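You operate a simulated robot arm through the tools that you are given. There is no shell and no other tool.

Carry out the task below with a simulated robot arm. There is one attempt and no reset: what you move stays moved.

## Task
Take the green badge block and put it on the green oval badge. Then take the blue round badge from the right end of the near bench and put it on top of the white brick. Then take the white paper ball on the right end of the near bench and put it away on the front of the grey table. Then fetch the orange brick and set it in the inside of the long green tray. Then push the glass sliding door shut. Then take the orange jar and put it on top of the orange reel. Then take the tiny black box and put it on the end of the beige bench. Then fetch the dark grey cube and set it on the thick grey disc. Then take the green cube and put it on the grey card. Then take the large blue pad and put it on the top of the black case. Then put the cream roll on the end of the middle bench. Do these in the order given. Set down upright: green badge block, orange jar, cream roll.

The check looks at the end state, three seconds after you hand in, the way a careful person would. Anything else that was tipped, shoved, dropped, spilled or broken makes it a failure.

## Robot
A 7-joint arm with a two-finger parallel gripper on a trunk, on a base that moves. Base frame: it is fixed to the floor where the robot stands at the start and does not move with it; the origin is under the middle of the robot, x ahead of it, y to its left, z up; the surface under the hand at the start is at about z = 885. Readings come in mm, rad, newtons and seconds.
With the tool pointing down near the work surface it reaches from about 360 to 780 mm from the robot's upright axis, wherever it stands. Its first joint turns from -2.496 to 2.496 rad. Places, roughly: blue round badge (5x5x2 cm) [400, 200, 900]; cream roll (5x5x8 cm) [1500, 100, 900]; dark grey cube (4x4x3 cm) [1400, 700, 1000]; end of the beige bench [-100, 2300, 800]; end of the middle bench (24x74 cm) [1780, -2520, 880]; front of the grey table (156x15 cm) [-240, -8040, 800]; glass sliding door [-4100, 2300, 1600]; green badge block (3x3x6 cm) [500, 100, 900]; green cube (4x4x3 cm) [1500, 700, 1000]; green oval badge (6x4x2 cm) [700, 600, 900]; grey card (10x8x2 cm) [-1900, -2200, 800]; inside of the long green tray (19x26 cm) [-4520, 2300, 800]; large blue pad (8x10x3 cm) [1800, 600, 900]; orange brick (6x8x5 cm) [-3800, 2300, 800]; orange jar (6x6x7 cm) [-3500, 2300, 800]; orange reel (8x8x4 cm) [-3300, 2300, 800]; thick grey disc (5x5x2 cm) [500, 300, 900]; tiny black box (5x4x3 cm) [-1600, 2100, 800]; top of the black case (16x22 cm) [-1920, -1900, 1000]; white brick (6x8x5 cm) [500, 200, 900]; white paper ball (6x6x5 cm) [600, 100, 900]. Payload 3 kg.
The tool frame sits at the grasp point between the pads (the TCP): z along the fingers, y along the line on which they close. The tips reach 30 mm beyond it. Largest opening 110 mm; finger width 20, thickness 10; the body of the gripper, 48 by 112 mm, starts 55 mm behind the TCP.
Orientation is that of the tool frame in the base frame, as a unit quaternion [x, y, z, w]. With the fingers straight down and closing along the base's y, the tool's x points along the base's -x, its y along +y and its z along -z.

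## Interface
- The arm moves only by the tool jog_arm. Its argument "commands" is a list that holds one entry, the list of rows, each a list of 7 numbers: the turn, a rotation vector about the tool's x, y, z in units of 8 degrees (1.0 is 8 degrees), then the shift along the tool's x, y, z in units of 25 mm (1.0 is 25 mm), then the gripper command, from -1 (shut) to 1 (fully open), values between in proportion. In form: [[[rx, ry, rz, tx, ty, tz, grip], ...]]. A call has 1 to 20 rows; each row shifts and turns the commanded pose from where the row before left it, along the tool's axes as they then stand. A call with a number of a shift or a turn outside -1 to 1 is refused whole. Rows are played at 5 a second. More than 50 mm and 0.15 rad between two rows, or a gripper value outside its range, and nothing of the call is played. Where a pose cannot be reached the arm comes as near as it can. A force on the tool above 40 N (or 10 N above the force at the start of the call, whichever is more), or a blocked arm, ends the call early, and 0.2 s more pass. The fingers move at their own pace (about 153 mm/s each) and stop on an object; they squeeze with about 39 N. The grip force told is the motor's: it shows also when the fingers shut on nothing. Time passes only in rows, and 0.2 s behind the last, so rows that do not move let the fingers close. It gives the time, the measured TCP pose, the force on the tool (base axes), the opening and the grip force at its end, in the units of the frame above (readings bear some noise), with the torque about the TCP (base axes, N m) and any sound that the robot's microphone picked up.
- Cameras (640 x 400 px; columns grow to the right, rows downward): "scene" is now at [390.8, 429, 1345.8]; the picture's right is [0.00, -0.17, -0.99], its down [-0.35, -0.92, 0.16] and it looks along [-0.94, 0.35, -0.06] (base axes); focal length 214 px, centre (320, 200). "wrist" rides on the gripper at [72, 17, -103] in the tool frame; the picture's right is [-0.23, 0.97, 0.00], its down [-0.76, -0.18, -0.62] and it looks along [-0.61, -0.14, 0.78] (tool axes); focal length 222 px, centre (320, 200). There is no depth. A picture from a camera that has moved, and an enlarged one, comes with that camera's place and axes in the base frame and with its lens.
- get_image(camera): a new picture of that camera. The clock stands still meanwhile.
- lift_body(by): moves the trunk up (or, below 0, down) by that many mm; the arm and the scene camera ride with it, the base frame stays. It gives what a move gives, with no picture.
- steer(legs): drives the robot by 1 to 6 legs, each [ahead, turn to the left] in mm and rad, along the robot's own axes; the way and the turn of a leg run together, so that a leg with both is an arc; at most 1500 mm and 3.142 rad a leg. The arm and the cameras ride along, it lands a little off, and it stops where it bumps. It gives what a move gives.
- aim_head(pan, tilt): turns the head with the scene camera to pan (to the left, within 1.396 rad either way) and tilt (down, from -0.506 to 1.204), counted from straight ahead of the robot. It gives what a move gives.
- zoom(camera, box): a new picture of the part [left, top, right, bottom] of that camera's present view, enlarged. The clock stands still meanwhile.
- hand_in(): hands the job in; it is judged then, once.

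Nothing tells you exact positions but the pictures and the camera data. Unless the task says otherwise, let go and move clear before handing in.

The tools are called after "Emit:" as a command line: name --argument value ..., lists and objects as JSON in quotes. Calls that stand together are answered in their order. jog_arm: Moves the arm, as the interface text tells. Its arguments: {"type":"object","properties":{"commands":{"type":"array","items":{"type":"array","items":{"type":"array","items":{"type":"number"}}}}},"required":["commands"]} The other tools are called the same way: lift_body (by) moves the trunk up or down; steer (legs) drives the base; aim_head (pan, tilt) turns the head that bears the scene camera; get_image (camera) takes a picture; zoom (camera, box) takes an enlarged picture of a part of a camera's view; hand_in () hands the job in.

At the start:

```text
time_s: 0.0
eef_pos: [379.9, 375.0, 1224.1]
tcp_rot: [-0.005, 1.0, 0.0, 0.0]
ft_force: [0.9, -0.2, -0.4]
wrist_torque: [0.01, -0.01, -0.03]
grip_width: 110.1
grip_force: 0.1
trunk travel left (down, up): [-350.0, 140.0]
robot x, y, heading: [0.6, -4.2, 0.0]
head pan, tilt (commanded): [1.4, 1.201]
```

scene: 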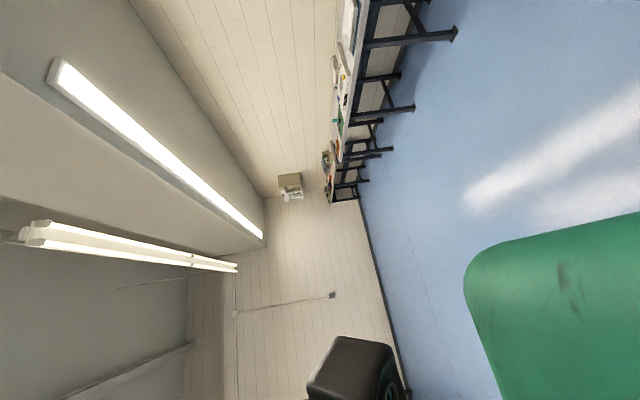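
wrist: 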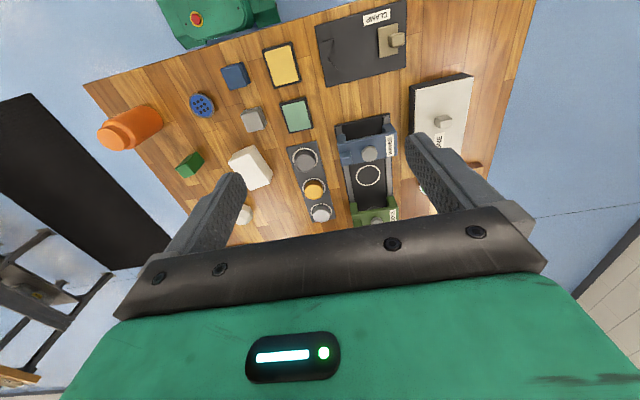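

The wrist picture shows the near bench with several objects (orange cylinder, green block, blue round badge, white brick and so on). I'll first aim the head at the bench to see it better.

Emit:
aim_head --pan 0.0 --tilt 0.9

Emit:
get_image --camera "scene"

Emit:
get_image --camera "wrist"

```text
time_s: 1.5
eef_pos: [381.3, 373.6, 1223.3]
tcp_rot: [-0.004, 1.0, 0.0, 0.0]
ft_force: [0.1, -0.2, 0.4]
wrist_torque: [-0.01, 0.01, -0.01]
grip_width: 109.9
grip_force: 0.0
trunk travel left (down, up): [-350.0, 140.0]
robot x, y, heading: [0.1, -5.9, -0.003]
head pan, tilt (commanded): [0.0, 0.901]
```

```text
taken
camera scene: at [411.1, 374.2, 1280.3], right [0.01, -1.0, 0.0], down [-0.62, -0.01, 0.78], along [-0.78, -0.01, -0.62], focal length 214 px, centre (320, 200)
```

scene: 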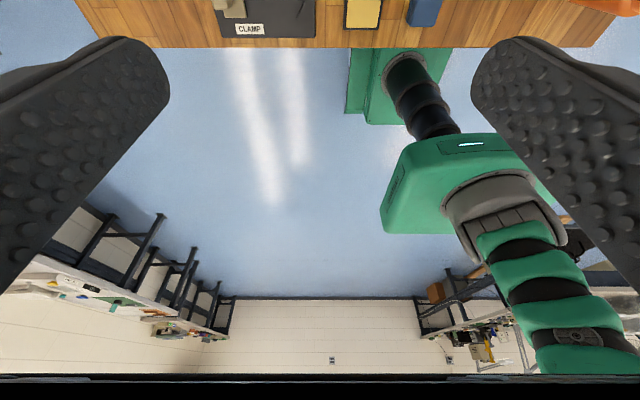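

```text
taken
camera wrist: at [309.2, 390.7, 1327.7], right [0.22, 0.98, 0.0], down [0.76, -0.17, 0.62], along [0.61, -0.14, -0.78], focal length 222 px, centre (320, 200)
```

wrist: 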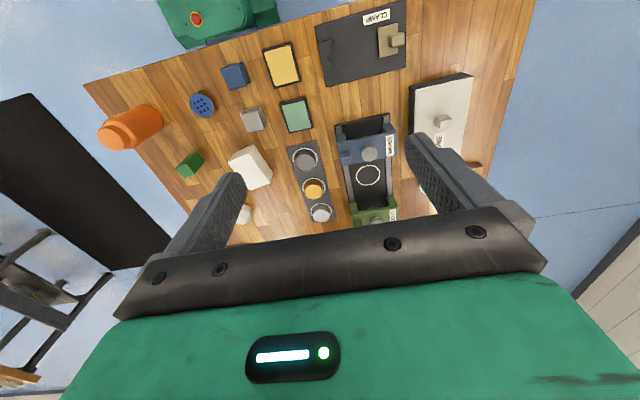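

The scene camera seems to sit right at the gripper, looking back toward the robot, and its "ahead" axis appears to be the tool's downward axis. I'll set pan 0 and tilt -0.4 to see how it behaves and look down at the bench.

Emit:
aim_head --pan 0.0 --tilt -0.3

Emit:
get_image --camera "scene"

```text
time_s: 2.9
eef_pos: [382.6, 374.0, 1224.2]
tcp_rot: [-0.005, 1.0, 0.001, 0.001]
ft_force: [0.1, 0.2, 0.5]
wrist_torque: [0.0, 0.01, 0.02]
grip_width: 110.2
grip_force: 0.0
trunk travel left (down, up): [-350.0, 140.0]
robot x, y, heading: [-4.4, -3.7, 0.001]
head pan, tilt (commanded): [0.0, -0.3]
```

```text
taken
camera scene: at [516.5, 375.0, 1277.1], right [0.01, -1.0, 0.0], down [-0.96, -0.01, -0.29], along [0.29, 0.0, -0.96], focal length 214 px, centre (320, 200)
```

scene: 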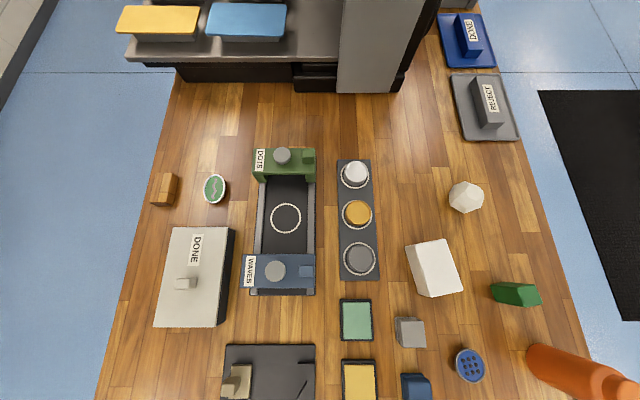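

From this view the camera covers the whole near bench well. I'll zoom in to identify items, and pan around to learn the room.

Emit:
zoom --camera "scene" --box '[320, 140, 640, 400]'

Emit:
zoom --camera "scene" --box '[100, 120, 400, 320]'

Emit:
zoom --camera "scene" --box '[100, 0, 580, 160]'

```text
1.54 times, centred on (480, 270) of scene
camera zoom: at [516.5, 375.0, 1277.1], right [0.01, -1.0, 0.0], down [-0.96, -0.01, -0.29], along [0.29, 0.0, -0.96], focal length 330 px, centre (74, 92)
```

zoom: 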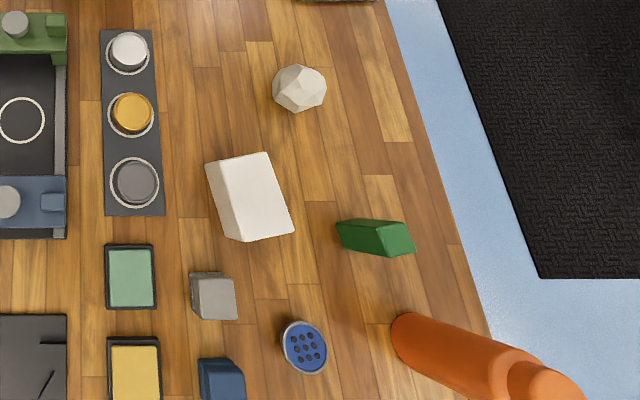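

```text
2.00 times, centred on (250, 220) of scene
camera zoom: at [516.5, 375.0, 1277.1], right [0.01, -1.0, 0.0], down [-0.96, -0.01, -0.29], along [0.29, 0.0, -0.96], focal length 429 px, centre (460, 160)
```

zoom: 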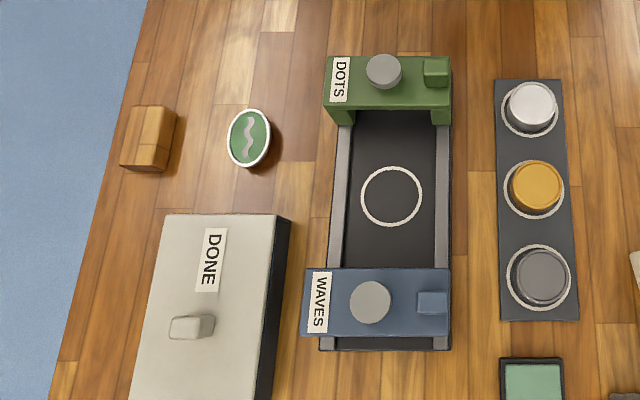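

```text
1.33 times, centred on (340, 80) of scene
camera zoom: at [516.5, 375.0, 1277.1], right [0.01, -1.0, 0.0], down [-0.96, -0.01, -0.29], along [0.29, 0.0, -0.96], focal length 286 px, centre (293, 360)
```

zoom: 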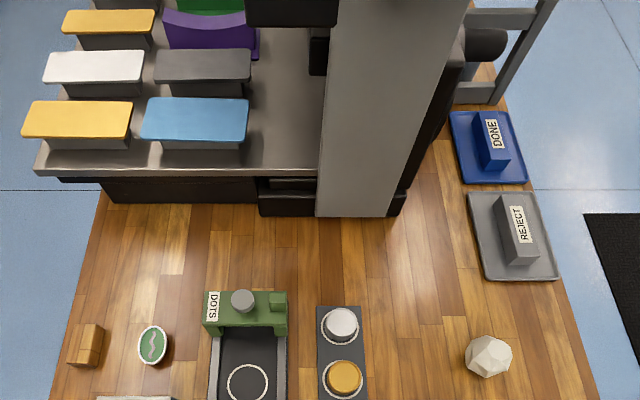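

The green block stands upright near the right; the green oval badge with a squiggle is at the left. I'll zoom in on the block, and on the badge, for precise positions.

Emit:
zoom --camera "scene" --box '[470, 250, 566, 310]'

Emit:
zoom --camera "scene" --box '[150, 160, 246, 220]'

Emit:
zoom --camera "scene" --box '[380, 220, 500, 400]'

```text
6.67 times, centred on (518, 280) of scene
camera zoom: at [516.5, 375.0, 1277.1], right [0.01, -1.0, 0.0], down [-0.96, -0.01, -0.29], along [0.29, 0.0, -0.96], focal length 1430 px, centre (-1000, -333)
```

zoom: 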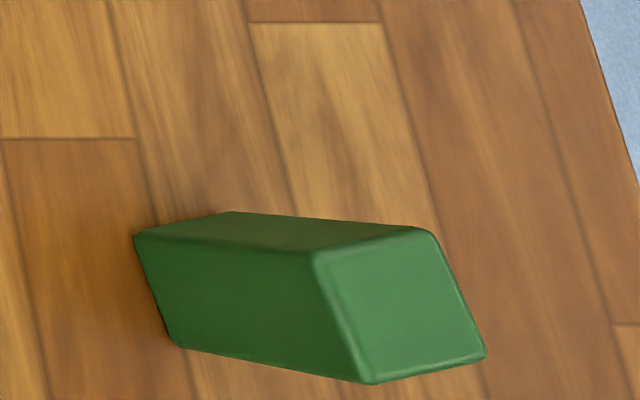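

```text
6.67 times, centred on (198, 190) of scene
camera zoom: at [516.5, 375.0, 1277.1], right [0.01, -1.0, 0.0], down [-0.96, -0.01, -0.29], along [0.29, 0.0, -0.96], focal length 1430 px, centre (1133, 267)
```

zoom: 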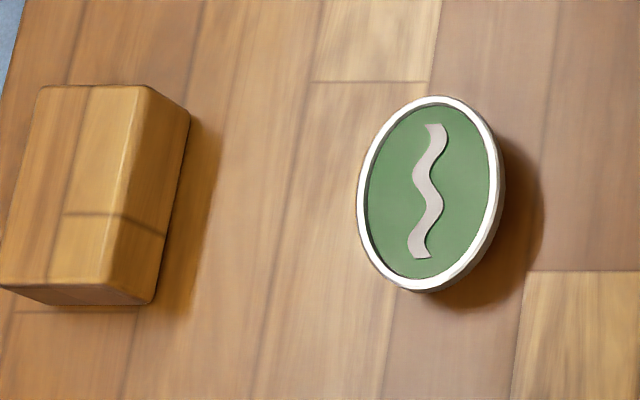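

```text
2.22 times, centred on (440, 310) of scene
camera zoom: at [516.5, 375.0, 1277.1], right [0.01, -1.0, 0.0], down [-0.96, -0.01, -0.29], along [0.29, 0.0, -0.96], focal length 477 px, centre (53, -44)
```

zoom: 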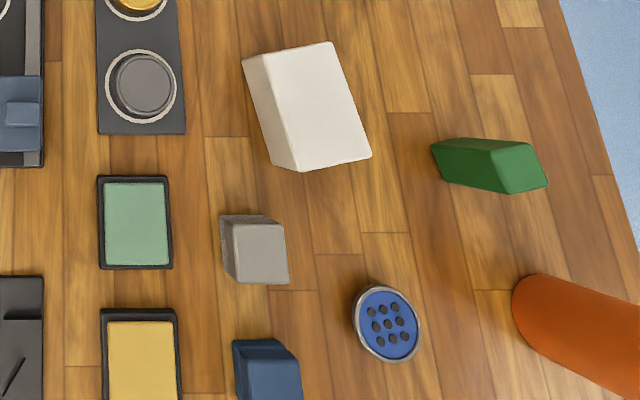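

The green block stands upright at about (479, 76), turned about 11° from the base axes. I'll move the open gripper above it at a safe height and check how both cameras follow.

Emit:
jog_arm --commands '[[[0, 0, 0, -0.32, -0.99, 0.4, 1], [0, 0, 0, -0.32, -0.99, 0.4, 1], [0, 0, 0, -0.32, -0.99, 0.4, 1], [0, 0, 0, -0.32, -0.99, 0.4, 1], [0, 0, 0, -0.32, -0.99, 0.4, 1], [0, 0, 0, -0.32, -0.99, 0.4, 1], [0, 0, 0, -0.32, -0.99, 0.4, 1], [0, 0, 0, -0.32, -0.99, 0.4, 1], [0, 0, 0, -0.32, -0.99, 0.4, 1], [0, 0, 0, -0.32, -0.99, 0.4, 1], [0, 0, 0, -0.32, -0.99, 0.4, 1], [0, 0, 0, -0.32, -0.99, 0.4, 1], [0, 0, -0.7, 0, 0, 0, 1], [0, 0, -0.7, 0, 0, 0, 1], [0, 0, 0, 0, 0, 0, 1]]]'

Emit:
get_image --camera "scene"

Emit:
get_image --camera "wrist"

```text
time_s: 6.1
eef_pos: [480.1, 76.0, 1103.2]
tcp_rot: [-0.103, 0.995, 0.0, 0.0]
ft_force: [0.0, -1.2, 0.7]
wrist_torque: [0.01, 0.0, -0.06]
grip_width: 110.2
grip_force: 0.1
trunk travel left (down, up): [-350.0, 140.0]
robot x, y, heading: [-2.6, -4.3, -0.005]
head pan, tilt (commanded): [0.0, -0.3]
```

```text
taken
camera scene: at [612.5, 104.4, 1156.8], right [0.2, -0.98, 0.0], down [-0.94, -0.2, -0.3], along [0.29, 0.06, -0.96], focal length 214 px, centre (320, 200)
```

scene: 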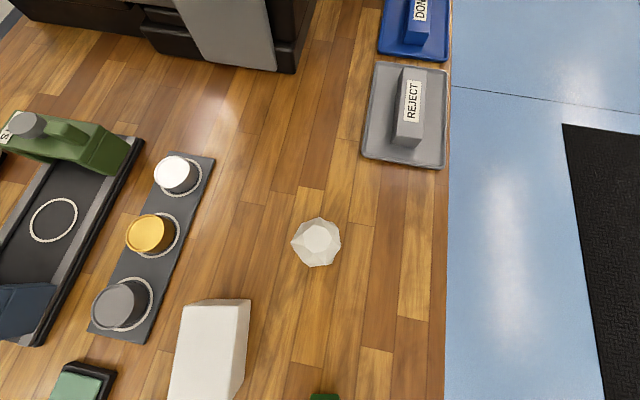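

```text
taken
camera wrist: at [406.2, 79.1, 1207.4], right [0.02, 1.0, 0.0], down [0.78, -0.02, 0.62], along [0.62, -0.02, -0.78], focal length 222 px, centre (320, 200)
```

wrist: 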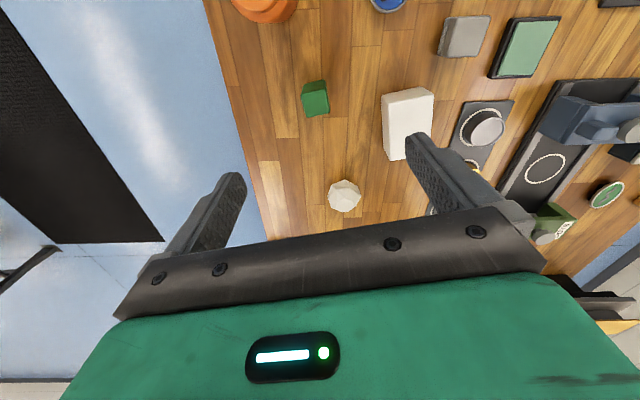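

The scene camera rides on the gripper, confirmed. I'll tilt it to look between the fingers at the green block.

Emit:
aim_head --pan 0.0 --tilt 0.4

Emit:
get_image --camera "scene"

Emit:
zoom --camera "wrist" --box '[267, 65, 363, 125]'

```text
time_s: 7.2
eef_pos: [478.3, 76.9, 1103.4]
tcp_rot: [-0.102, 0.995, -0.001, 0.0]
ft_force: [0.3, 0.6, 0.3]
wrist_torque: [0.02, 0.01, -0.03]
grip_width: 109.7
grip_force: 0.1
trunk travel left (down, up): [-350.0, 140.0]
robot x, y, heading: [2.2, -2.5, 0.004]
head pan, tilt (commanded): [0.0, 0.4]
```

```text
taken
camera scene: at [551.4, 91.7, 1142.8], right [0.2, -0.98, 0.0], down [-0.9, -0.19, 0.39], along [-0.38, -0.08, -0.92], focal length 214 px, centre (320, 200)
```

scene: 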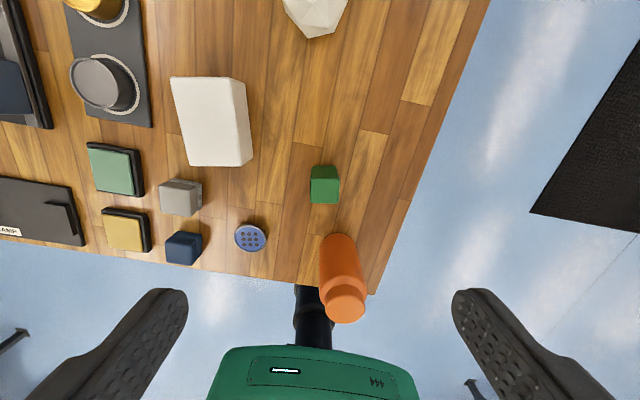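

```text
6.67 times, centred on (315, 95) of wrist
camera zoom: at [406.2, 79.2, 1207.4], right [0.03, 1.0, 0.0], down [0.78, -0.02, 0.62], along [0.62, -0.02, -0.78], focal length 1481 px, centre (353, 900)
```

zoom: 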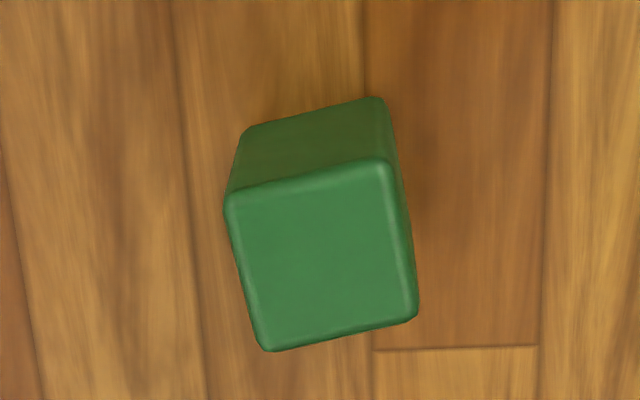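

The block's top centre is about (478, 74) and the gripper is aligned over it. I'll descend to grasp height and close.

Emit:
jog_arm --commands '[[[0, 0, 0, 0, -0.05, 0.89, 1], [0, 0, 0, 0, 0, 0.89, 1], [0, 0, 0, 0, 0, 0.89, 1], [0, 0, 0, 0, 0, 0.89, 1], [0, 0, 0, 0, 0, 0.89, 1], [0, 0, 0, 0, 0, 0.89, 1], [0, 0, 0, 0, 0, 0.89, 1], [0, 0, 0, 0, 0, 0.89, 1], [0, 0, 0, 0, 0, 0, 1]]]'

Emit:
get_image --camera "scene"

Emit:
get_image --camera "wrist"

```text
time_s: 9.2
eef_pos: [480.9, 75.2, 927.4]
tcp_rot: [-0.101, 0.995, -0.001, 0.0]
ft_force: [-0.3, 0.3, -0.2]
wrist_torque: [-0.02, 0.02, 0.02]
grip_width: 110.0
grip_force: 0.0
trunk travel left (down, up): [-350.0, 140.0]
robot x, y, heading: [3.2, -5.4, 0.0]
head pan, tilt (commanded): [0.0, 0.4]
```

```text
taken
camera scene: at [552.0, 90.3, 966.2], right [0.2, -0.98, 0.0], down [-0.9, -0.19, 0.39], along [-0.38, -0.08, -0.92], focal length 214 px, centre (320, 200)
```

scene: 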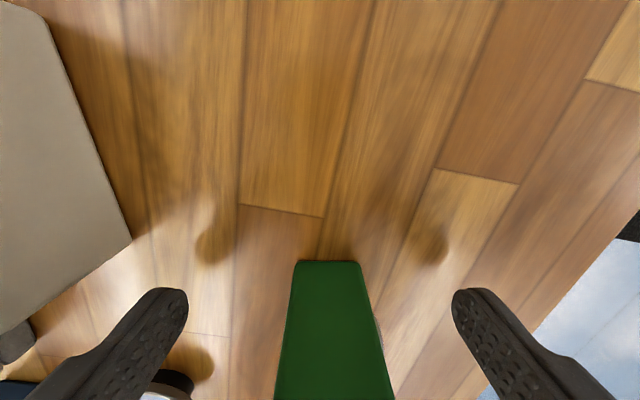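

```text
taken
camera wrist: at [406.9, 77.9, 1030.8], right [0.03, 1.0, 0.0], down [0.78, -0.02, 0.62], along [0.62, -0.02, -0.78], focal length 222 px, centre (320, 200)
```

wrist: 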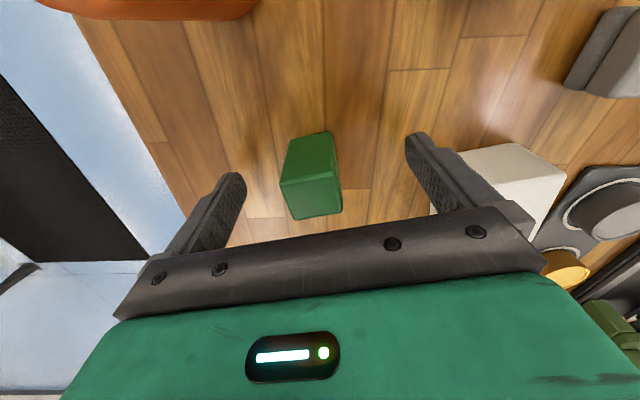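

The fingers straddle the block, but it may sit a few mm toward the robot from the finger line. I'll zoom to check before closing.

Emit:
zoom --camera "wrist" --box '[220, 110, 412, 230]'

Emit:
aim_head --pan 0.0 --tilt 0.8

Emit:
get_image --camera "scene"

```text
3.33 times, centred on (316, 170) of wrist
camera zoom: at [406.9, 77.9, 1030.8], right [0.03, 1.0, 0.0], down [0.78, -0.02, 0.62], along [0.62, -0.02, -0.78], focal length 740 px, centre (333, 300)
```

zoom: 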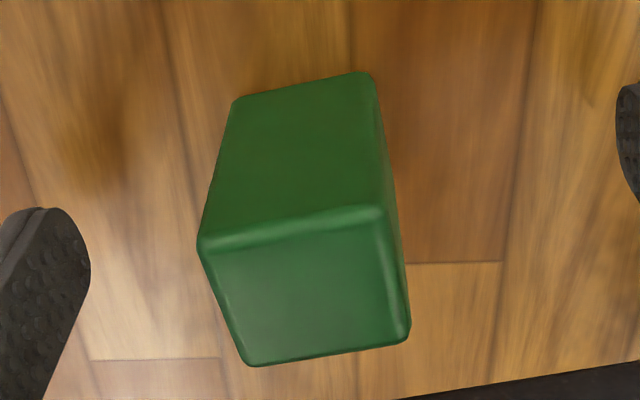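

```text
time_s: 10.1
eef_pos: [480.4, 74.6, 926.4]
tcp_rot: [-0.103, 0.995, -0.001, 0.0]
ft_force: [0.0, 1.3, 0.2]
wrist_torque: [0.01, -0.04, -0.02]
grip_width: 109.8
grip_force: 0.1
trunk travel left (down, up): [-350.0, 140.0]
robot x, y, heading: [1.5, -5.2, 0.004]
head pan, tilt (commanded): [0.0, 0.799]
```

```text
taken
camera scene: at [517.5, 83.2, 978.5], right [0.2, -0.98, 0.0], down [-0.68, -0.14, 0.72], along [-0.7, -0.15, -0.7], focal length 214 px, centre (320, 200)
```

scene: 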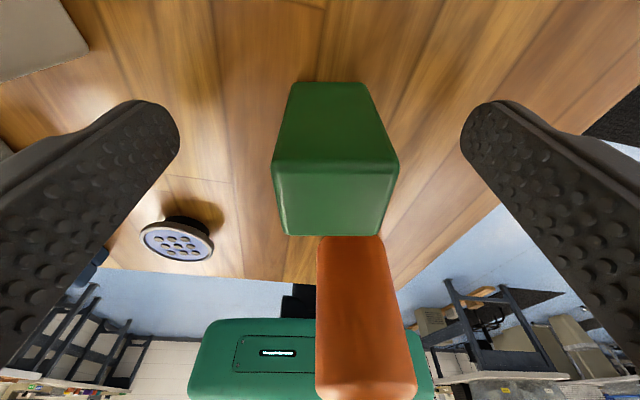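

The block's centre is about 4 mm toward the robot from the finger line. I'll shift by that and close the gripper.

Emit:
jog_arm --commands '[[[0, 0, 0, 0.16, 0, 0, 1], [0, 0, 0, 0, 0, 0, -1], [0, 0, 0, 0, 0, 0, -1], [0, 0, 0, 0, 0, 0, -1], [0, 0, 0, 0, 0, 0, -1], [0, 0, 0, 0, 0, 0, -1]]]'

Emit:
get_image --camera "scene"

```text
time_s: 11.5
eef_pos: [476.8, 74.0, 926.2]
tcp_rot: [-0.103, 0.995, -0.001, 0.0]
ft_force: [-0.1, 1.0, 1.9]
wrist_torque: [-0.02, 0.02, 0.0]
grip_width: 29.3
grip_force: 39.2
trunk travel left (down, up): [-350.0, 140.0]
robot x, y, heading: [-0.7, -4.2, -0.001]
head pan, tilt (commanded): [0.0, 0.799]
```

```text
taken
camera scene: at [513.4, 82.3, 977.8], right [0.2, -0.98, 0.0], down [-0.68, -0.14, 0.72], along [-0.7, -0.15, -0.7], focal length 214 px, centre (320, 200)
```

scene: 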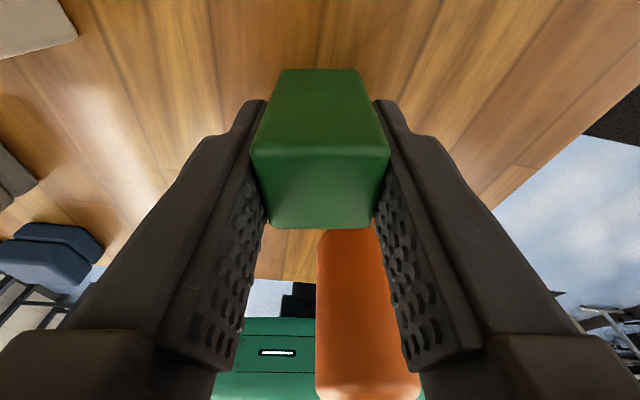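

The green block is gripped (29 mm). I'll lift it and look back at the robot base and the floor around to plan the base move.

Emit:
jog_arm --commands '[[[0, 0, 0, 0, 0, -1, -1], [0, 0, 0, 0, 0, -1, -1], [0, 0, 0, 0, 0, -1, -1], [0, 0, 0, 0, 0, -1, -1], [0, 0, 0, 0, 0, -1, -1], [0, 0, 0, 0, 0, -1, -1], [0, 0, 0, 0, 0, -1, -1], [0, 0, 0, 0, 0, -1, -1], [0, 0, 0, 0, 0, -1, -1], [0, 0, 0, 0, 0, -1, -1], [0, 0, 0, 0, 0, -1, -1], [0, 0, 0, 0, 0, -1, -1], [0, 0, 0, 0, 0, 0, -1]]]'

Emit:
aim_head --pan 0.0 --tilt 1.2

Emit:
get_image --camera "scene"

Emit:
get_image --camera "wrist"

```text
time_s: 14.3
eef_pos: [475.1, 76.0, 1226.5]
tcp_rot: [-0.101, 0.995, -0.001, 0.0]
ft_force: [-0.2, -0.9, -0.4]
wrist_torque: [0.0, -0.01, -0.02]
grip_width: 29.2
grip_force: 39.0
trunk travel left (down, up): [-350.0, 140.0]
robot x, y, heading: [-1.8, -9.5, -0.001]
head pan, tilt (commanded): [0.0, 0.799]
```

```text
time_s: 15.1
eef_pos: [475.8, 75.9, 1227.3]
tcp_rot: [-0.102, 0.995, 0.0, 0.001]
ft_force: [-0.2, 0.4, -0.6]
wrist_torque: [0.02, 0.0, 0.0]
grip_width: 29.5
grip_force: 38.9
trunk travel left (down, up): [-350.0, 140.0]
robot x, y, heading: [0.3, -6.6, 0.003]
head pan, tilt (commanded): [0.0, 1.201]
```

```text
taken
camera scene: at [485.5, 77.9, 1302.7], right [0.2, -0.98, 0.0], down [-0.36, -0.07, 0.93], along [-0.91, -0.19, -0.36], focal length 214 px, centre (320, 200)
```

scene: 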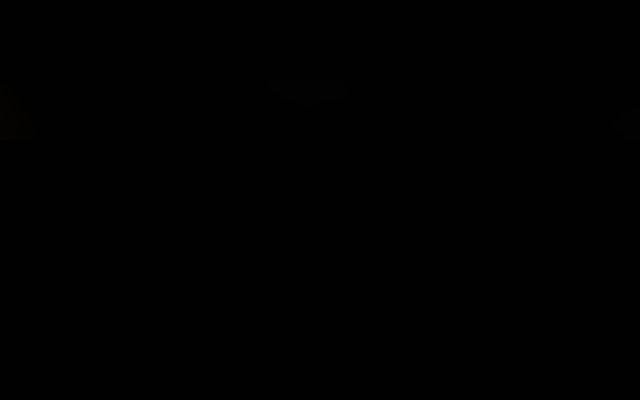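

```text
taken
camera wrist: at [401.9, 78.2, 1330.6], right [0.03, 1.0, 0.0], down [0.78, -0.02, 0.62], along [0.62, -0.02, -0.78], focal length 222 px, centre (320, 200)
```

wrist: 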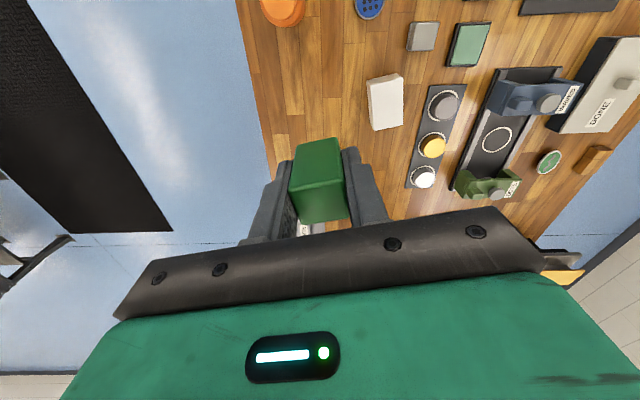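

The camera got covered by the gripper at that tilt. I'll look to the sides and behind with other pan/tilt settings.

Emit:
aim_head --pan 1.3 --tilt 0.6

Emit:
get_image --camera "scene"

Emit:
aim_head --pan 1.3 --tilt 0.0

Emit:
get_image --camera "scene"

Emit:
aim_head --pan -1.3 --tilt 0.0

Emit:
get_image --camera "scene"

Emit:
aim_head --pan -1.3 --tilt 0.7

Emit:
get_image --camera "scene"

```text
time_s: 16.6
eef_pos: [476.2, 76.7, 1226.5]
tcp_rot: [-0.103, 0.995, 0.001, 0.0]
ft_force: [0.2, 0.0, -0.2]
wrist_torque: [-0.01, -0.03, 0.0]
grip_width: 29.1
grip_force: 39.3
trunk travel left (down, up): [-350.0, 140.0]
robot x, y, heading: [2.4, -4.9, -0.004]
head pan, tilt (commanded): [1.3, 0.6]
```

```text
taken
camera scene: at [511.9, 170.3, 1334.9], right [0.05, -0.26, -0.96], down [-0.7, -0.7, 0.15], along [-0.71, 0.66, -0.22], focal length 214 px, centre (320, 200)
```

scene: 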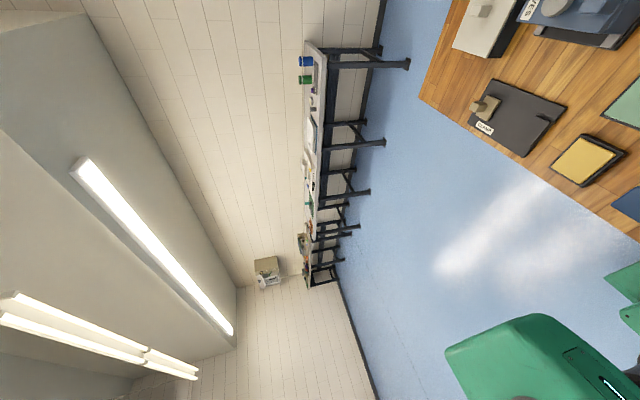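

```text
time_s: 17.6
eef_pos: [477.5, 75.6, 1227.3]
tcp_rot: [-0.102, 0.995, 0.001, 0.0]
ft_force: [1.5, 0.2, -0.3]
wrist_torque: [-0.03, 0.01, 0.04]
grip_width: 29.3
grip_force: 39.2
trunk travel left (down, up): [-350.0, 140.0]
robot x, y, heading: [0.3, -9.1, -0.001]
head pan, tilt (commanded): [1.3, 0.0]
```

```text
taken
camera scene: at [565.6, 183.0, 1334.6], right [0.05, -0.26, -0.96], down [-0.98, -0.2, 0.0], along [-0.2, 0.94, -0.27], focal length 214 px, centre (320, 200)
```

scene: 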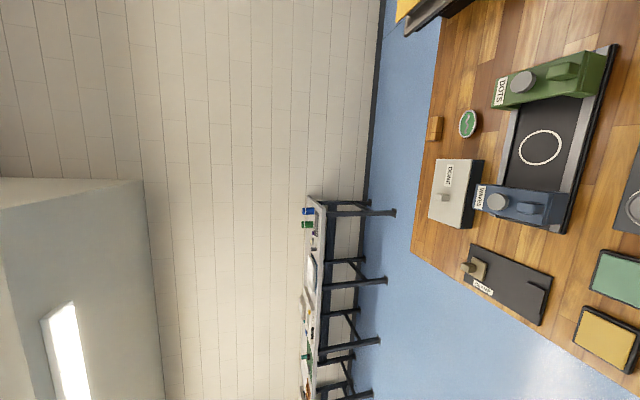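

```text
time_s: 19.9
eef_pos: [475.6, 76.4, 1225.5]
tcp_rot: [-0.102, 0.995, 0.0, 0.0]
ft_force: [0.1, 0.2, 0.1]
wrist_torque: [-0.04, -0.01, 0.0]
grip_width: 29.3
grip_force: 39.1
trunk travel left (down, up): [-350.0, 140.0]
robot x, y, heading: [-1.1, -3.0, 0.001]
head pan, tilt (commanded): [-1.3, 0.0]
```

```text
taken
camera scene: at [600.8, 13.2, 1334.5], right [0.05, -0.26, 0.96], down [-0.98, -0.2, 0.0], along [0.2, -0.94, -0.27], focal length 214 px, centre (320, 200)
```

scene: 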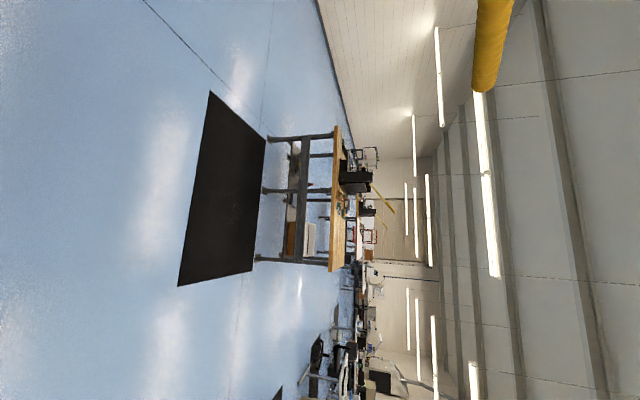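

```text
time_s: 21.0
eef_pos: [475.7, 75.7, 1226.8]
tcp_rot: [-0.102, 0.995, -0.001, 0.0]
ft_force: [-0.5, -0.2, -1.6]
wrist_torque: [-0.01, 0.04, -0.01]
grip_width: 29.5
grip_force: 39.1
trunk travel left (down, up): [-350.0, 140.0]
robot x, y, heading: [1.4, -6.8, 0.001]
head pan, tilt (commanded): [-1.3, 0.7]
```

```text
taken
camera scene: at [537.4, 5.0, 1335.9], right [0.05, -0.26, 0.96], down [-0.88, 0.45, 0.17], along [-0.48, -0.85, -0.2], focal length 214 px, centre (320, 200)
```

scene: 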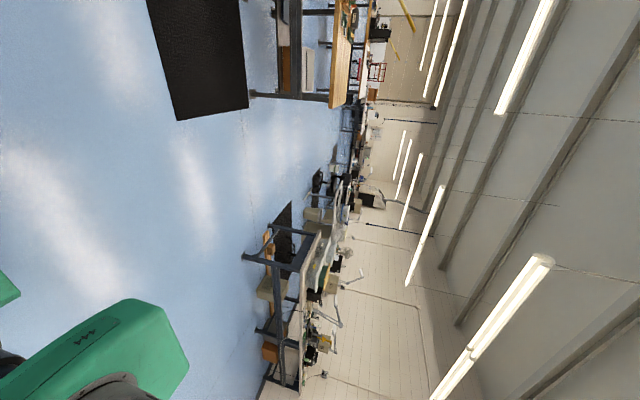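

The floor around the robot is open. I'll back off from the bench, shift 300 mm to the left (+y), and return facing the bench so everything on it is within reach.

Emit:
steer --legs '[[-350, 0], [0, 1.571], [300, 0], [0, -1.571], [350, 0]]'

Emit:
aim_head --pan 0.0 --tilt -0.3

Emit:
get_image --camera "scene"

```text
time_s: 34.6
eef_pos: [470.5, 400.5, 1226.5]
tcp_rot: [-0.116, 0.993, 0.0, 0.0]
ft_force: [0.6, -0.2, -0.7]
wrist_torque: [0.0, -0.01, -0.01]
grip_width: 29.1
grip_force: 38.9
trunk travel left (down, up): [-350.0, 140.0]
robot x, y, heading: [-2.0, 305.7, 0.028]
head pan, tilt (commanded): [-1.3, 0.7]
```

```text
time_s: 36.1
eef_pos: [471.0, 400.2, 1227.3]
tcp_rot: [-0.116, 0.993, 0.0, -0.001]
ft_force: [0.3, -1.0, -1.5]
wrist_torque: [-0.02, -0.04, -0.01]
grip_width: 29.3
grip_force: 38.4
trunk travel left (down, up): [-350.0, 140.0]
robot x, y, heading: [-2.2, 305.7, 0.03]
head pan, tilt (commanded): [0.0, -0.3]
```

```text
taken
camera scene: at [602.3, 431.9, 1280.5], right [0.23, -0.97, 0.0], down [-0.93, -0.22, -0.29], along [0.29, 0.07, -0.96], focal length 214 px, centre (320, 200)
```

scene: 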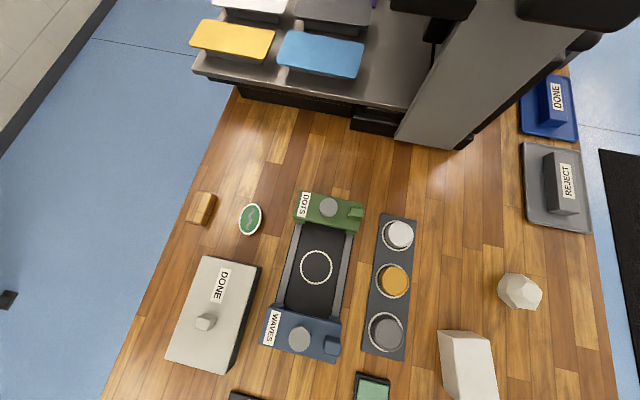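

The robot is at (-2, 306). The oval badge is about (653, 571). I'll move the held block above it at about z=1080 and look closely.

Emit:
jog_arm --commands '[[[0, 0, 0, -0.866, 0.497, 0.5, -1], [0, 0, 0, -0.866, 0.497, 0.5, -1], [0, 0, 0, -0.866, 0.497, 0.5, -1], [0, 0, 0, -0.866, 0.497, 0.5, -1], [0, 0, 0, -0.866, 0.497, 0.5, -1], [0, 0, 0, -0.866, 0.497, 0.5, -1], [0, 0, 0, -0.866, 0.497, 0.5, -1], [0, 0, 0, -0.866, 0.497, 0.5, -1], [0, 0, 0, -0.866, 0.497, 0.5, -1], [0, 0, 0, -0.866, 0.497, 0.5, -1], [0, 0, 0, 0, 0, 0, -1]]]'

Emit:
aim_head --pan 0.0 --tilt 0.6

Emit:
get_image --camera "scene"

Emit:
get_image --camera "wrist"

```text
time_s: 38.5
eef_pos: [653.3, 572.6, 1102.8]
tcp_rot: [-0.116, 0.993, 0.001, 0.0]
ft_force: [0.7, -0.3, -1.0]
wrist_torque: [0.0, 0.04, 0.0]
grip_width: 29.6
grip_force: 38.9
trunk travel left (down, up): [-350.0, 140.0]
robot x, y, heading: [-0.4, 306.5, 0.033]
head pan, tilt (commanded): [0.0, -0.3]
```

```text
time_s: 39.7
eef_pos: [652.9, 571.7, 1103.3]
tcp_rot: [-0.115, 0.993, 0.0, 0.0]
ft_force: [-0.5, 0.2, -0.5]
wrist_torque: [0.02, -0.04, 0.0]
grip_width: 29.2
grip_force: 39.4
trunk travel left (down, up): [-350.0, 140.0]
robot x, y, heading: [-3.7, 306.9, 0.03]
head pan, tilt (commanded): [0.0, 0.6]
```

```text
taken
camera scene: at [706.8, 583.9, 1146.7], right [0.23, -0.97, 0.0], down [-0.8, -0.19, 0.56], along [-0.55, -0.13, -0.83], focal length 214 px, centre (320, 200)
```

scene: 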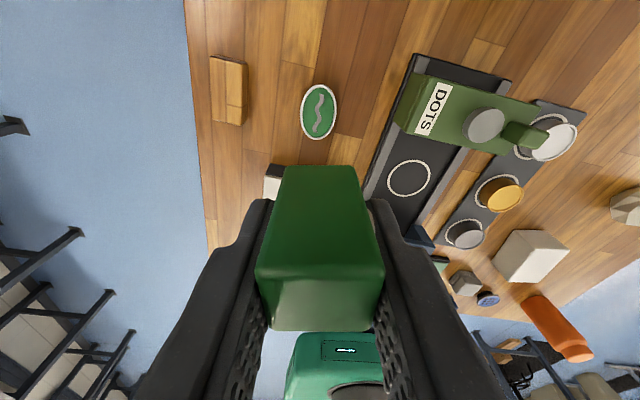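

```text
taken
camera wrist: at [579.7, 571.6, 1207.0], right [0.0, 1.0, 0.0], down [0.78, 0.0, 0.62], along [0.62, 0.0, -0.78], focal length 222 px, centre (320, 200)
```

wrist: 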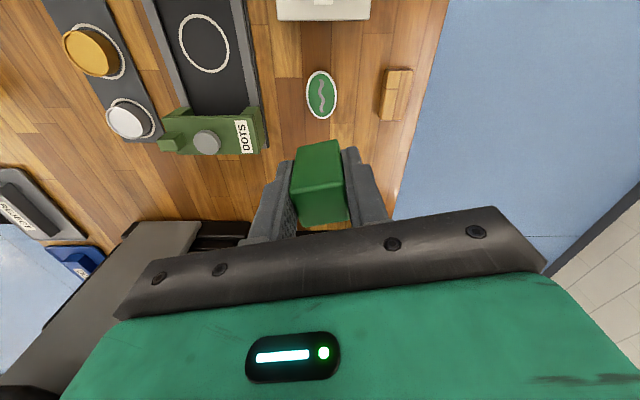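

The badge is nearly beneath the block. I'll descend to about 25 mm above and zoom in for exact alignment.

Emit:
jog_arm --commands '[[[0, 0, 0, 0, 0.04, 0.9, -1], [0, 0, 0, 0, 0, 0.9, -1], [0, 0, 0, 0, 0, 0.9, -1], [0, 0, 0, 0, 0, 0.9, -1], [0, 0, 0, 0, 0, 0.9, -1], [0, 0, 0, 0, 0, 0.5, -1], [0, 0, 0, 0, 0, 0, -1]]]'

Emit:
aim_head --pan 0.0 --tilt 0.4

Emit:
get_image --camera "scene"

Emit:
zoom --camera "wrist" --box '[230, 50, 422, 230]'

```text
time_s: 41.3
eef_pos: [653.5, 572.2, 975.9]
tcp_rot: [-0.116, 0.993, 0.0, 0.001]
ft_force: [-1.0, 0.1, -0.8]
wrist_torque: [0.01, 0.01, -0.04]
grip_width: 29.2
grip_force: 38.8
trunk travel left (down, up): [-350.0, 140.0]
robot x, y, heading: [-2.8, 308.7, 0.028]
head pan, tilt (commanded): [0.0, 0.6]
```

```text
time_s: 42.0
eef_pos: [651.6, 573.5, 976.7]
tcp_rot: [-0.116, 0.993, 0.0, 0.0]
ft_force: [1.0, 0.2, -0.3]
wrist_torque: [0.02, -0.01, 0.0]
grip_width: 29.2
grip_force: 39.1
trunk travel left (down, up): [-350.0, 140.0]
robot x, y, heading: [-2.9, 309.3, 0.029]
head pan, tilt (commanded): [0.0, 0.4]
```

```text
taken
camera scene: at [722.6, 588.9, 1016.2], right [0.23, -0.97, 0.0], down [-0.9, -0.21, 0.39], along [-0.38, -0.09, -0.92], focal length 214 px, centre (320, 200)
```

scene: 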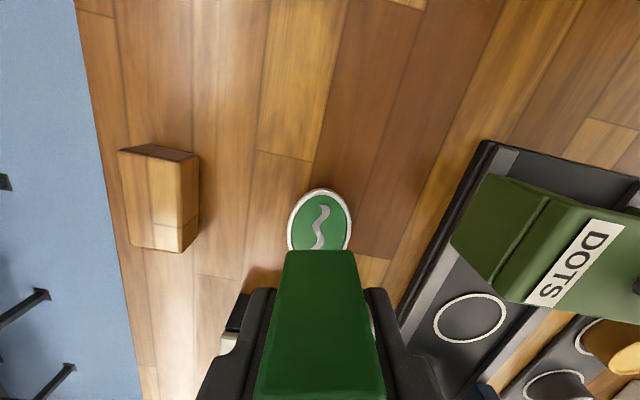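

```text
2.22 times, centred on (326, 140) of wrist
camera zoom: at [578.0, 572.5, 1080.8], right [0.0, 1.0, 0.0], down [0.78, 0.0, 0.62], along [0.62, 0.0, -0.78], focal length 494 px, centre (307, 333)
```

zoom: 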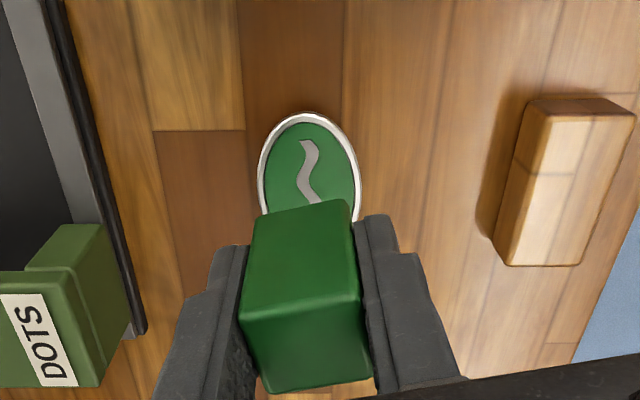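

The badge centre is about 3 mm forward of the block. I'll shift, align the yaw and lower in small guarded steps.

Emit:
jog_arm --commands '[[[0, 0, 0.6, -0.1, 0, 0, -1], [0, 0, 0, 0, 0, 0.5, -1], [0, 0, 0, 0, 0, 0.3, -1], [0, 0, 0, 0, 0, 0.1, -1], [0, 0, 0, 0, 0, 0, -1]]]'

Emit:
zoom --camera "wrist" --box '[230, 50, 422, 230]'

Emit:
get_image --camera "scene"

```text
time_s: 43.2
eef_pos: [655.2, 572.3, 954.4]
tcp_rot: [-0.074, 0.997, 0.0, -0.001]
ft_force: [0.2, -0.1, -2.1]
wrist_torque: [-0.02, 0.01, -0.01]
grip_width: 29.2
grip_force: 38.5
trunk travel left (down, up): [-350.0, 140.0]
robot x, y, heading: [-2.2, 311.7, 0.03]
head pan, tilt (commanded): [0.0, 0.4]
```

```text
2.22 times, centred on (326, 140) of wrist
camera zoom: at [581.2, 578.9, 1058.6], right [0.08, 1.0, 0.0], down [0.78, -0.06, 0.62], along [0.62, -0.05, -0.78], focal length 494 px, centre (307, 333)
```

zoom: 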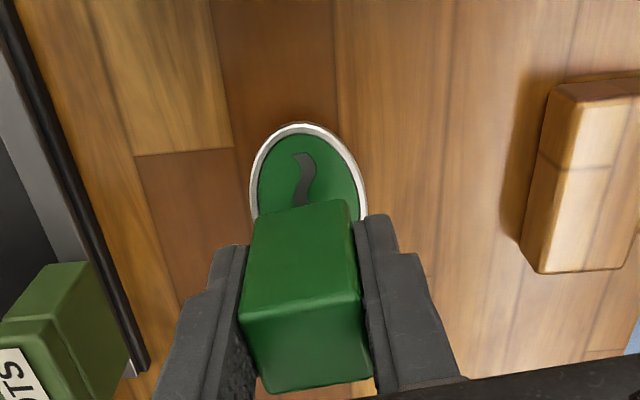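

```text
taken
camera scene: at [726.8, 583.1, 993.9], right [0.15, -0.99, 0.0], down [-0.91, -0.14, 0.39], along [-0.39, -0.06, -0.92], focal length 214 px, centre (320, 200)
```

scene: 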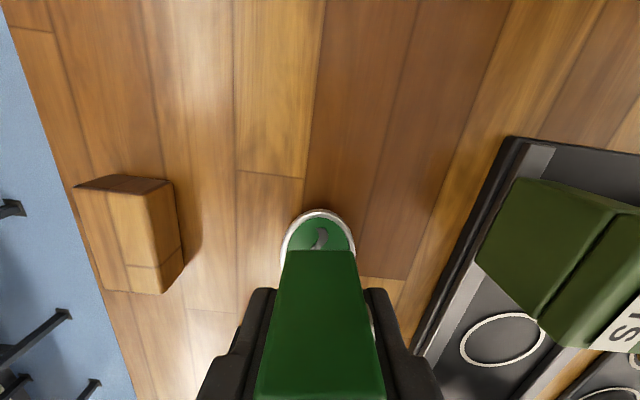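

Centred on the badge. I'll lower the last few millimetres in small steps watching the force.

Emit:
jog_arm --commands '[[[0, 0, 0, 0, 0, 0.12, -1], [0, 0, 0, 0, 0, 0.08, -1], [0, 0, 0, 0, 0, 0, -1]]]'

Emit:
jog_arm --commands '[[[0, 0, 0, 0, 0, 0.06, -1], [0, 0, 0, 0, 0, 0, -1]]]'

Emit:
jog_arm --commands '[[[0, 0, 0, 0, 0, 0.06, -1], [0, 0, 0, 0, 0, 0, -1]]]'

```text
time_s: 44.0
eef_pos: [655.4, 573.4, 949.6]
tcp_rot: [-0.075, 0.997, 0.001, 0.0]
ft_force: [0.0, 0.9, -1.2]
wrist_torque: [-0.01, 0.03, 0.0]
grip_width: 28.9
grip_force: 38.7
trunk travel left (down, up): [-350.0, 140.0]
robot x, y, heading: [-5.0, 308.4, 0.028]
head pan, tilt (commanded): [0.0, 0.4]
```

```text
time_s: 44.6
eef_pos: [653.9, 573.7, 947.6]
tcp_rot: [-0.075, 0.997, 0.0, 0.0]
ft_force: [-0.1, 0.7, -0.5]
wrist_torque: [0.01, -0.02, -0.02]
grip_width: 29.1
grip_force: 39.0
trunk travel left (down, up): [-350.0, 140.0]
robot x, y, heading: [-3.9, 313.6, 0.029]
head pan, tilt (commanded): [0.0, 0.4]
```

```text
time_s: 45.2
eef_pos: [655.3, 572.9, 946.1]
tcp_rot: [-0.074, 0.997, 0.0, 0.0]
ft_force: [0.0, -0.2, -0.4]
wrist_torque: [0.03, 0.0, -0.01]
grip_width: 29.3
grip_force: 39.1
trunk travel left (down, up): [-350.0, 140.0]
robot x, y, heading: [-2.4, 306.2, 0.028]
head pan, tilt (commanded): [0.0, 0.4]
```

Emit:
jog_arm --commands '[[[0, 0, 0, 0, 0, 0.06, -1], [0, 0, 0, 0, 0, 0, -1]]]'

Emit:
jog_arm --commands '[[[0, 0, 0, 0, 0, 0.06, -1], [0, 0, 0, 0, 0, 0, -1]]]'

```text
time_s: 45.8
eef_pos: [655.1, 574.2, 944.3]
tcp_rot: [-0.074, 0.997, 0.0, 0.0]
ft_force: [-0.4, 0.0, -0.4]
wrist_torque: [0.02, 0.01, 0.01]
grip_width: 29.2
grip_force: 39.3
trunk travel left (down, up): [-350.0, 140.0]
robot x, y, heading: [-0.8, 309.0, 0.032]
head pan, tilt (commanded): [0.0, 0.4]
```

```text
time_s: 46.4
eef_pos: [655.7, 573.4, 944.3]
tcp_rot: [-0.075, 0.997, 0.0, 0.0]
ft_force: [0.6, -0.2, -0.6]
wrist_torque: [0.03, 0.0, -0.01]
grip_width: 29.1
grip_force: 39.0
trunk travel left (down, up): [-350.0, 140.0]
robot x, y, heading: [-3.1, 310.9, 0.029]
head pan, tilt (commanded): [0.0, 0.4]
```

Emit:
jog_arm --commands '[[[0, 0, 0, 0, 0, 0.06, -1], [0, 0, 0, 0, 0, 0, -1]]]'

Emit:
jog_arm --commands '[[[0, 0, 0, 0, 0, 0.06, -1], [0, 0, 0, 0, 0, 0, -1]]]'

Emit:
zoom --camera "wrist" --box '[230, 50, 422, 230]'

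```text
time_s: 47.0
eef_pos: [655.0, 573.0, 941.5]
tcp_rot: [-0.075, 0.997, 0.001, 0.0]
ft_force: [-0.6, 0.2, 0.3]
wrist_torque: [-0.04, 0.0, -0.02]
grip_width: 29.4
grip_force: 38.7
trunk travel left (down, up): [-350.0, 140.0]
robot x, y, heading: [-2.9, 309.2, 0.026]
head pan, tilt (commanded): [0.0, 0.4]
```

```text
time_s: 47.6
eef_pos: [656.0, 572.9, 941.2]
tcp_rot: [-0.073, 0.997, -0.001, 0.001]
ft_force: [-0.5, 1.9, 6.4]
wrist_torque: [0.01, -0.03, 0.0]
grip_width: 29.2
grip_force: 38.7
trunk travel left (down, up): [-350.0, 140.0]
robot x, y, heading: [-6.5, 306.9, 0.032]
head pan, tilt (commanded): [0.0, 0.4]
```

```text
2.22 times, centred on (326, 140) of wrist
camera zoom: at [581.8, 579.2, 1045.1], right [0.08, 1.0, 0.0], down [0.78, -0.06, 0.62], along [0.62, -0.05, -0.78], focal length 494 px, centre (307, 333)
```

zoom: 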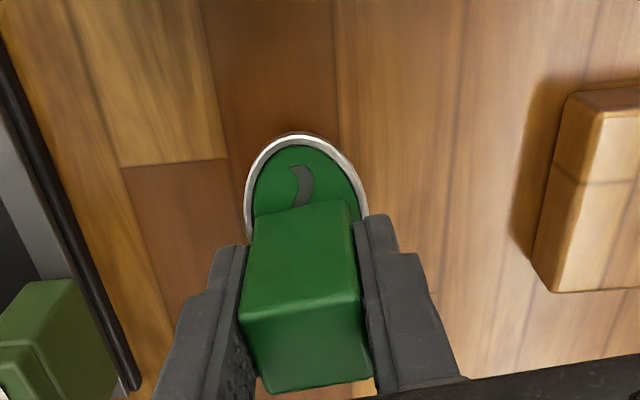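

Contact at TCP z ≈ 941 with about 6 N. I'll open only partly (neighbours are close) and rise straight up.

Emit:
jog_arm --commands '[[[0, 0, 0, 0, 0, 0, -0.3], [0, 0, 0, 0, 0, 0, 0.0], [0, 0, 0, 0, 0, 0, 0.0], [0, 0, 0, 0, 0, -0.5, 0.0], [0, 0, 0, 0, 0, -1, 0.0], [0, 0, 0, 0, 0, -1, 0.0], [0, 0, 0, 0, 0, -1, 0.0], [0, 0, 0, 0, 0, -1, 0.0], [0, 0, 0, 0, 0, -1, 0.0], [0, 0, 0, 0, 0, -1, 0.0], [0, 0, 0, 0, 0, -1, 0.0], [0, 0, 0, 0, 0, 0, 0.0]]]'

Emit:
get_image --camera "scene"

Emit:
zoom --camera "wrist" --box '[230, 50, 422, 230]'

```text
time_s: 50.2
eef_pos: [656.2, 572.0, 1128.6]
tcp_rot: [-0.074, 0.997, 0.0, 0.0]
ft_force: [-0.4, -0.1, -0.2]
wrist_torque: [-0.02, -0.04, 0.0]
grip_width: 54.9
grip_force: 0.0
trunk travel left (down, up): [-350.0, 140.0]
robot x, y, heading: [-3.7, 310.0, 0.023]
head pan, tilt (commanded): [0.0, 0.4]
```

```text
taken
camera scene: at [727.5, 582.4, 1167.5], right [0.15, -0.99, 0.0], down [-0.91, -0.14, 0.39], along [-0.38, -0.06, -0.92], focal length 214 px, centre (320, 200)
```

scene: 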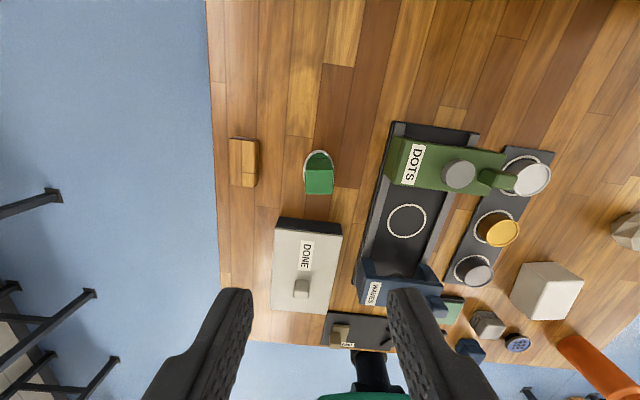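

```text
2.22 times, centred on (326, 140) of wrist
camera zoom: at [581.9, 578.2, 1232.0], right [0.08, 1.0, 0.0], down [0.78, -0.06, 0.62], along [0.62, -0.05, -0.78], focal length 494 px, centre (307, 333)
```

zoom: 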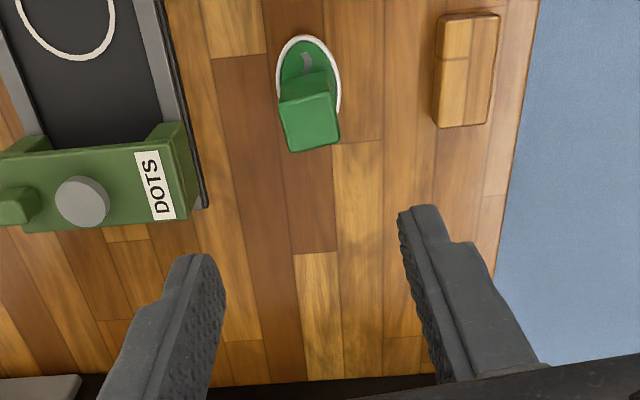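

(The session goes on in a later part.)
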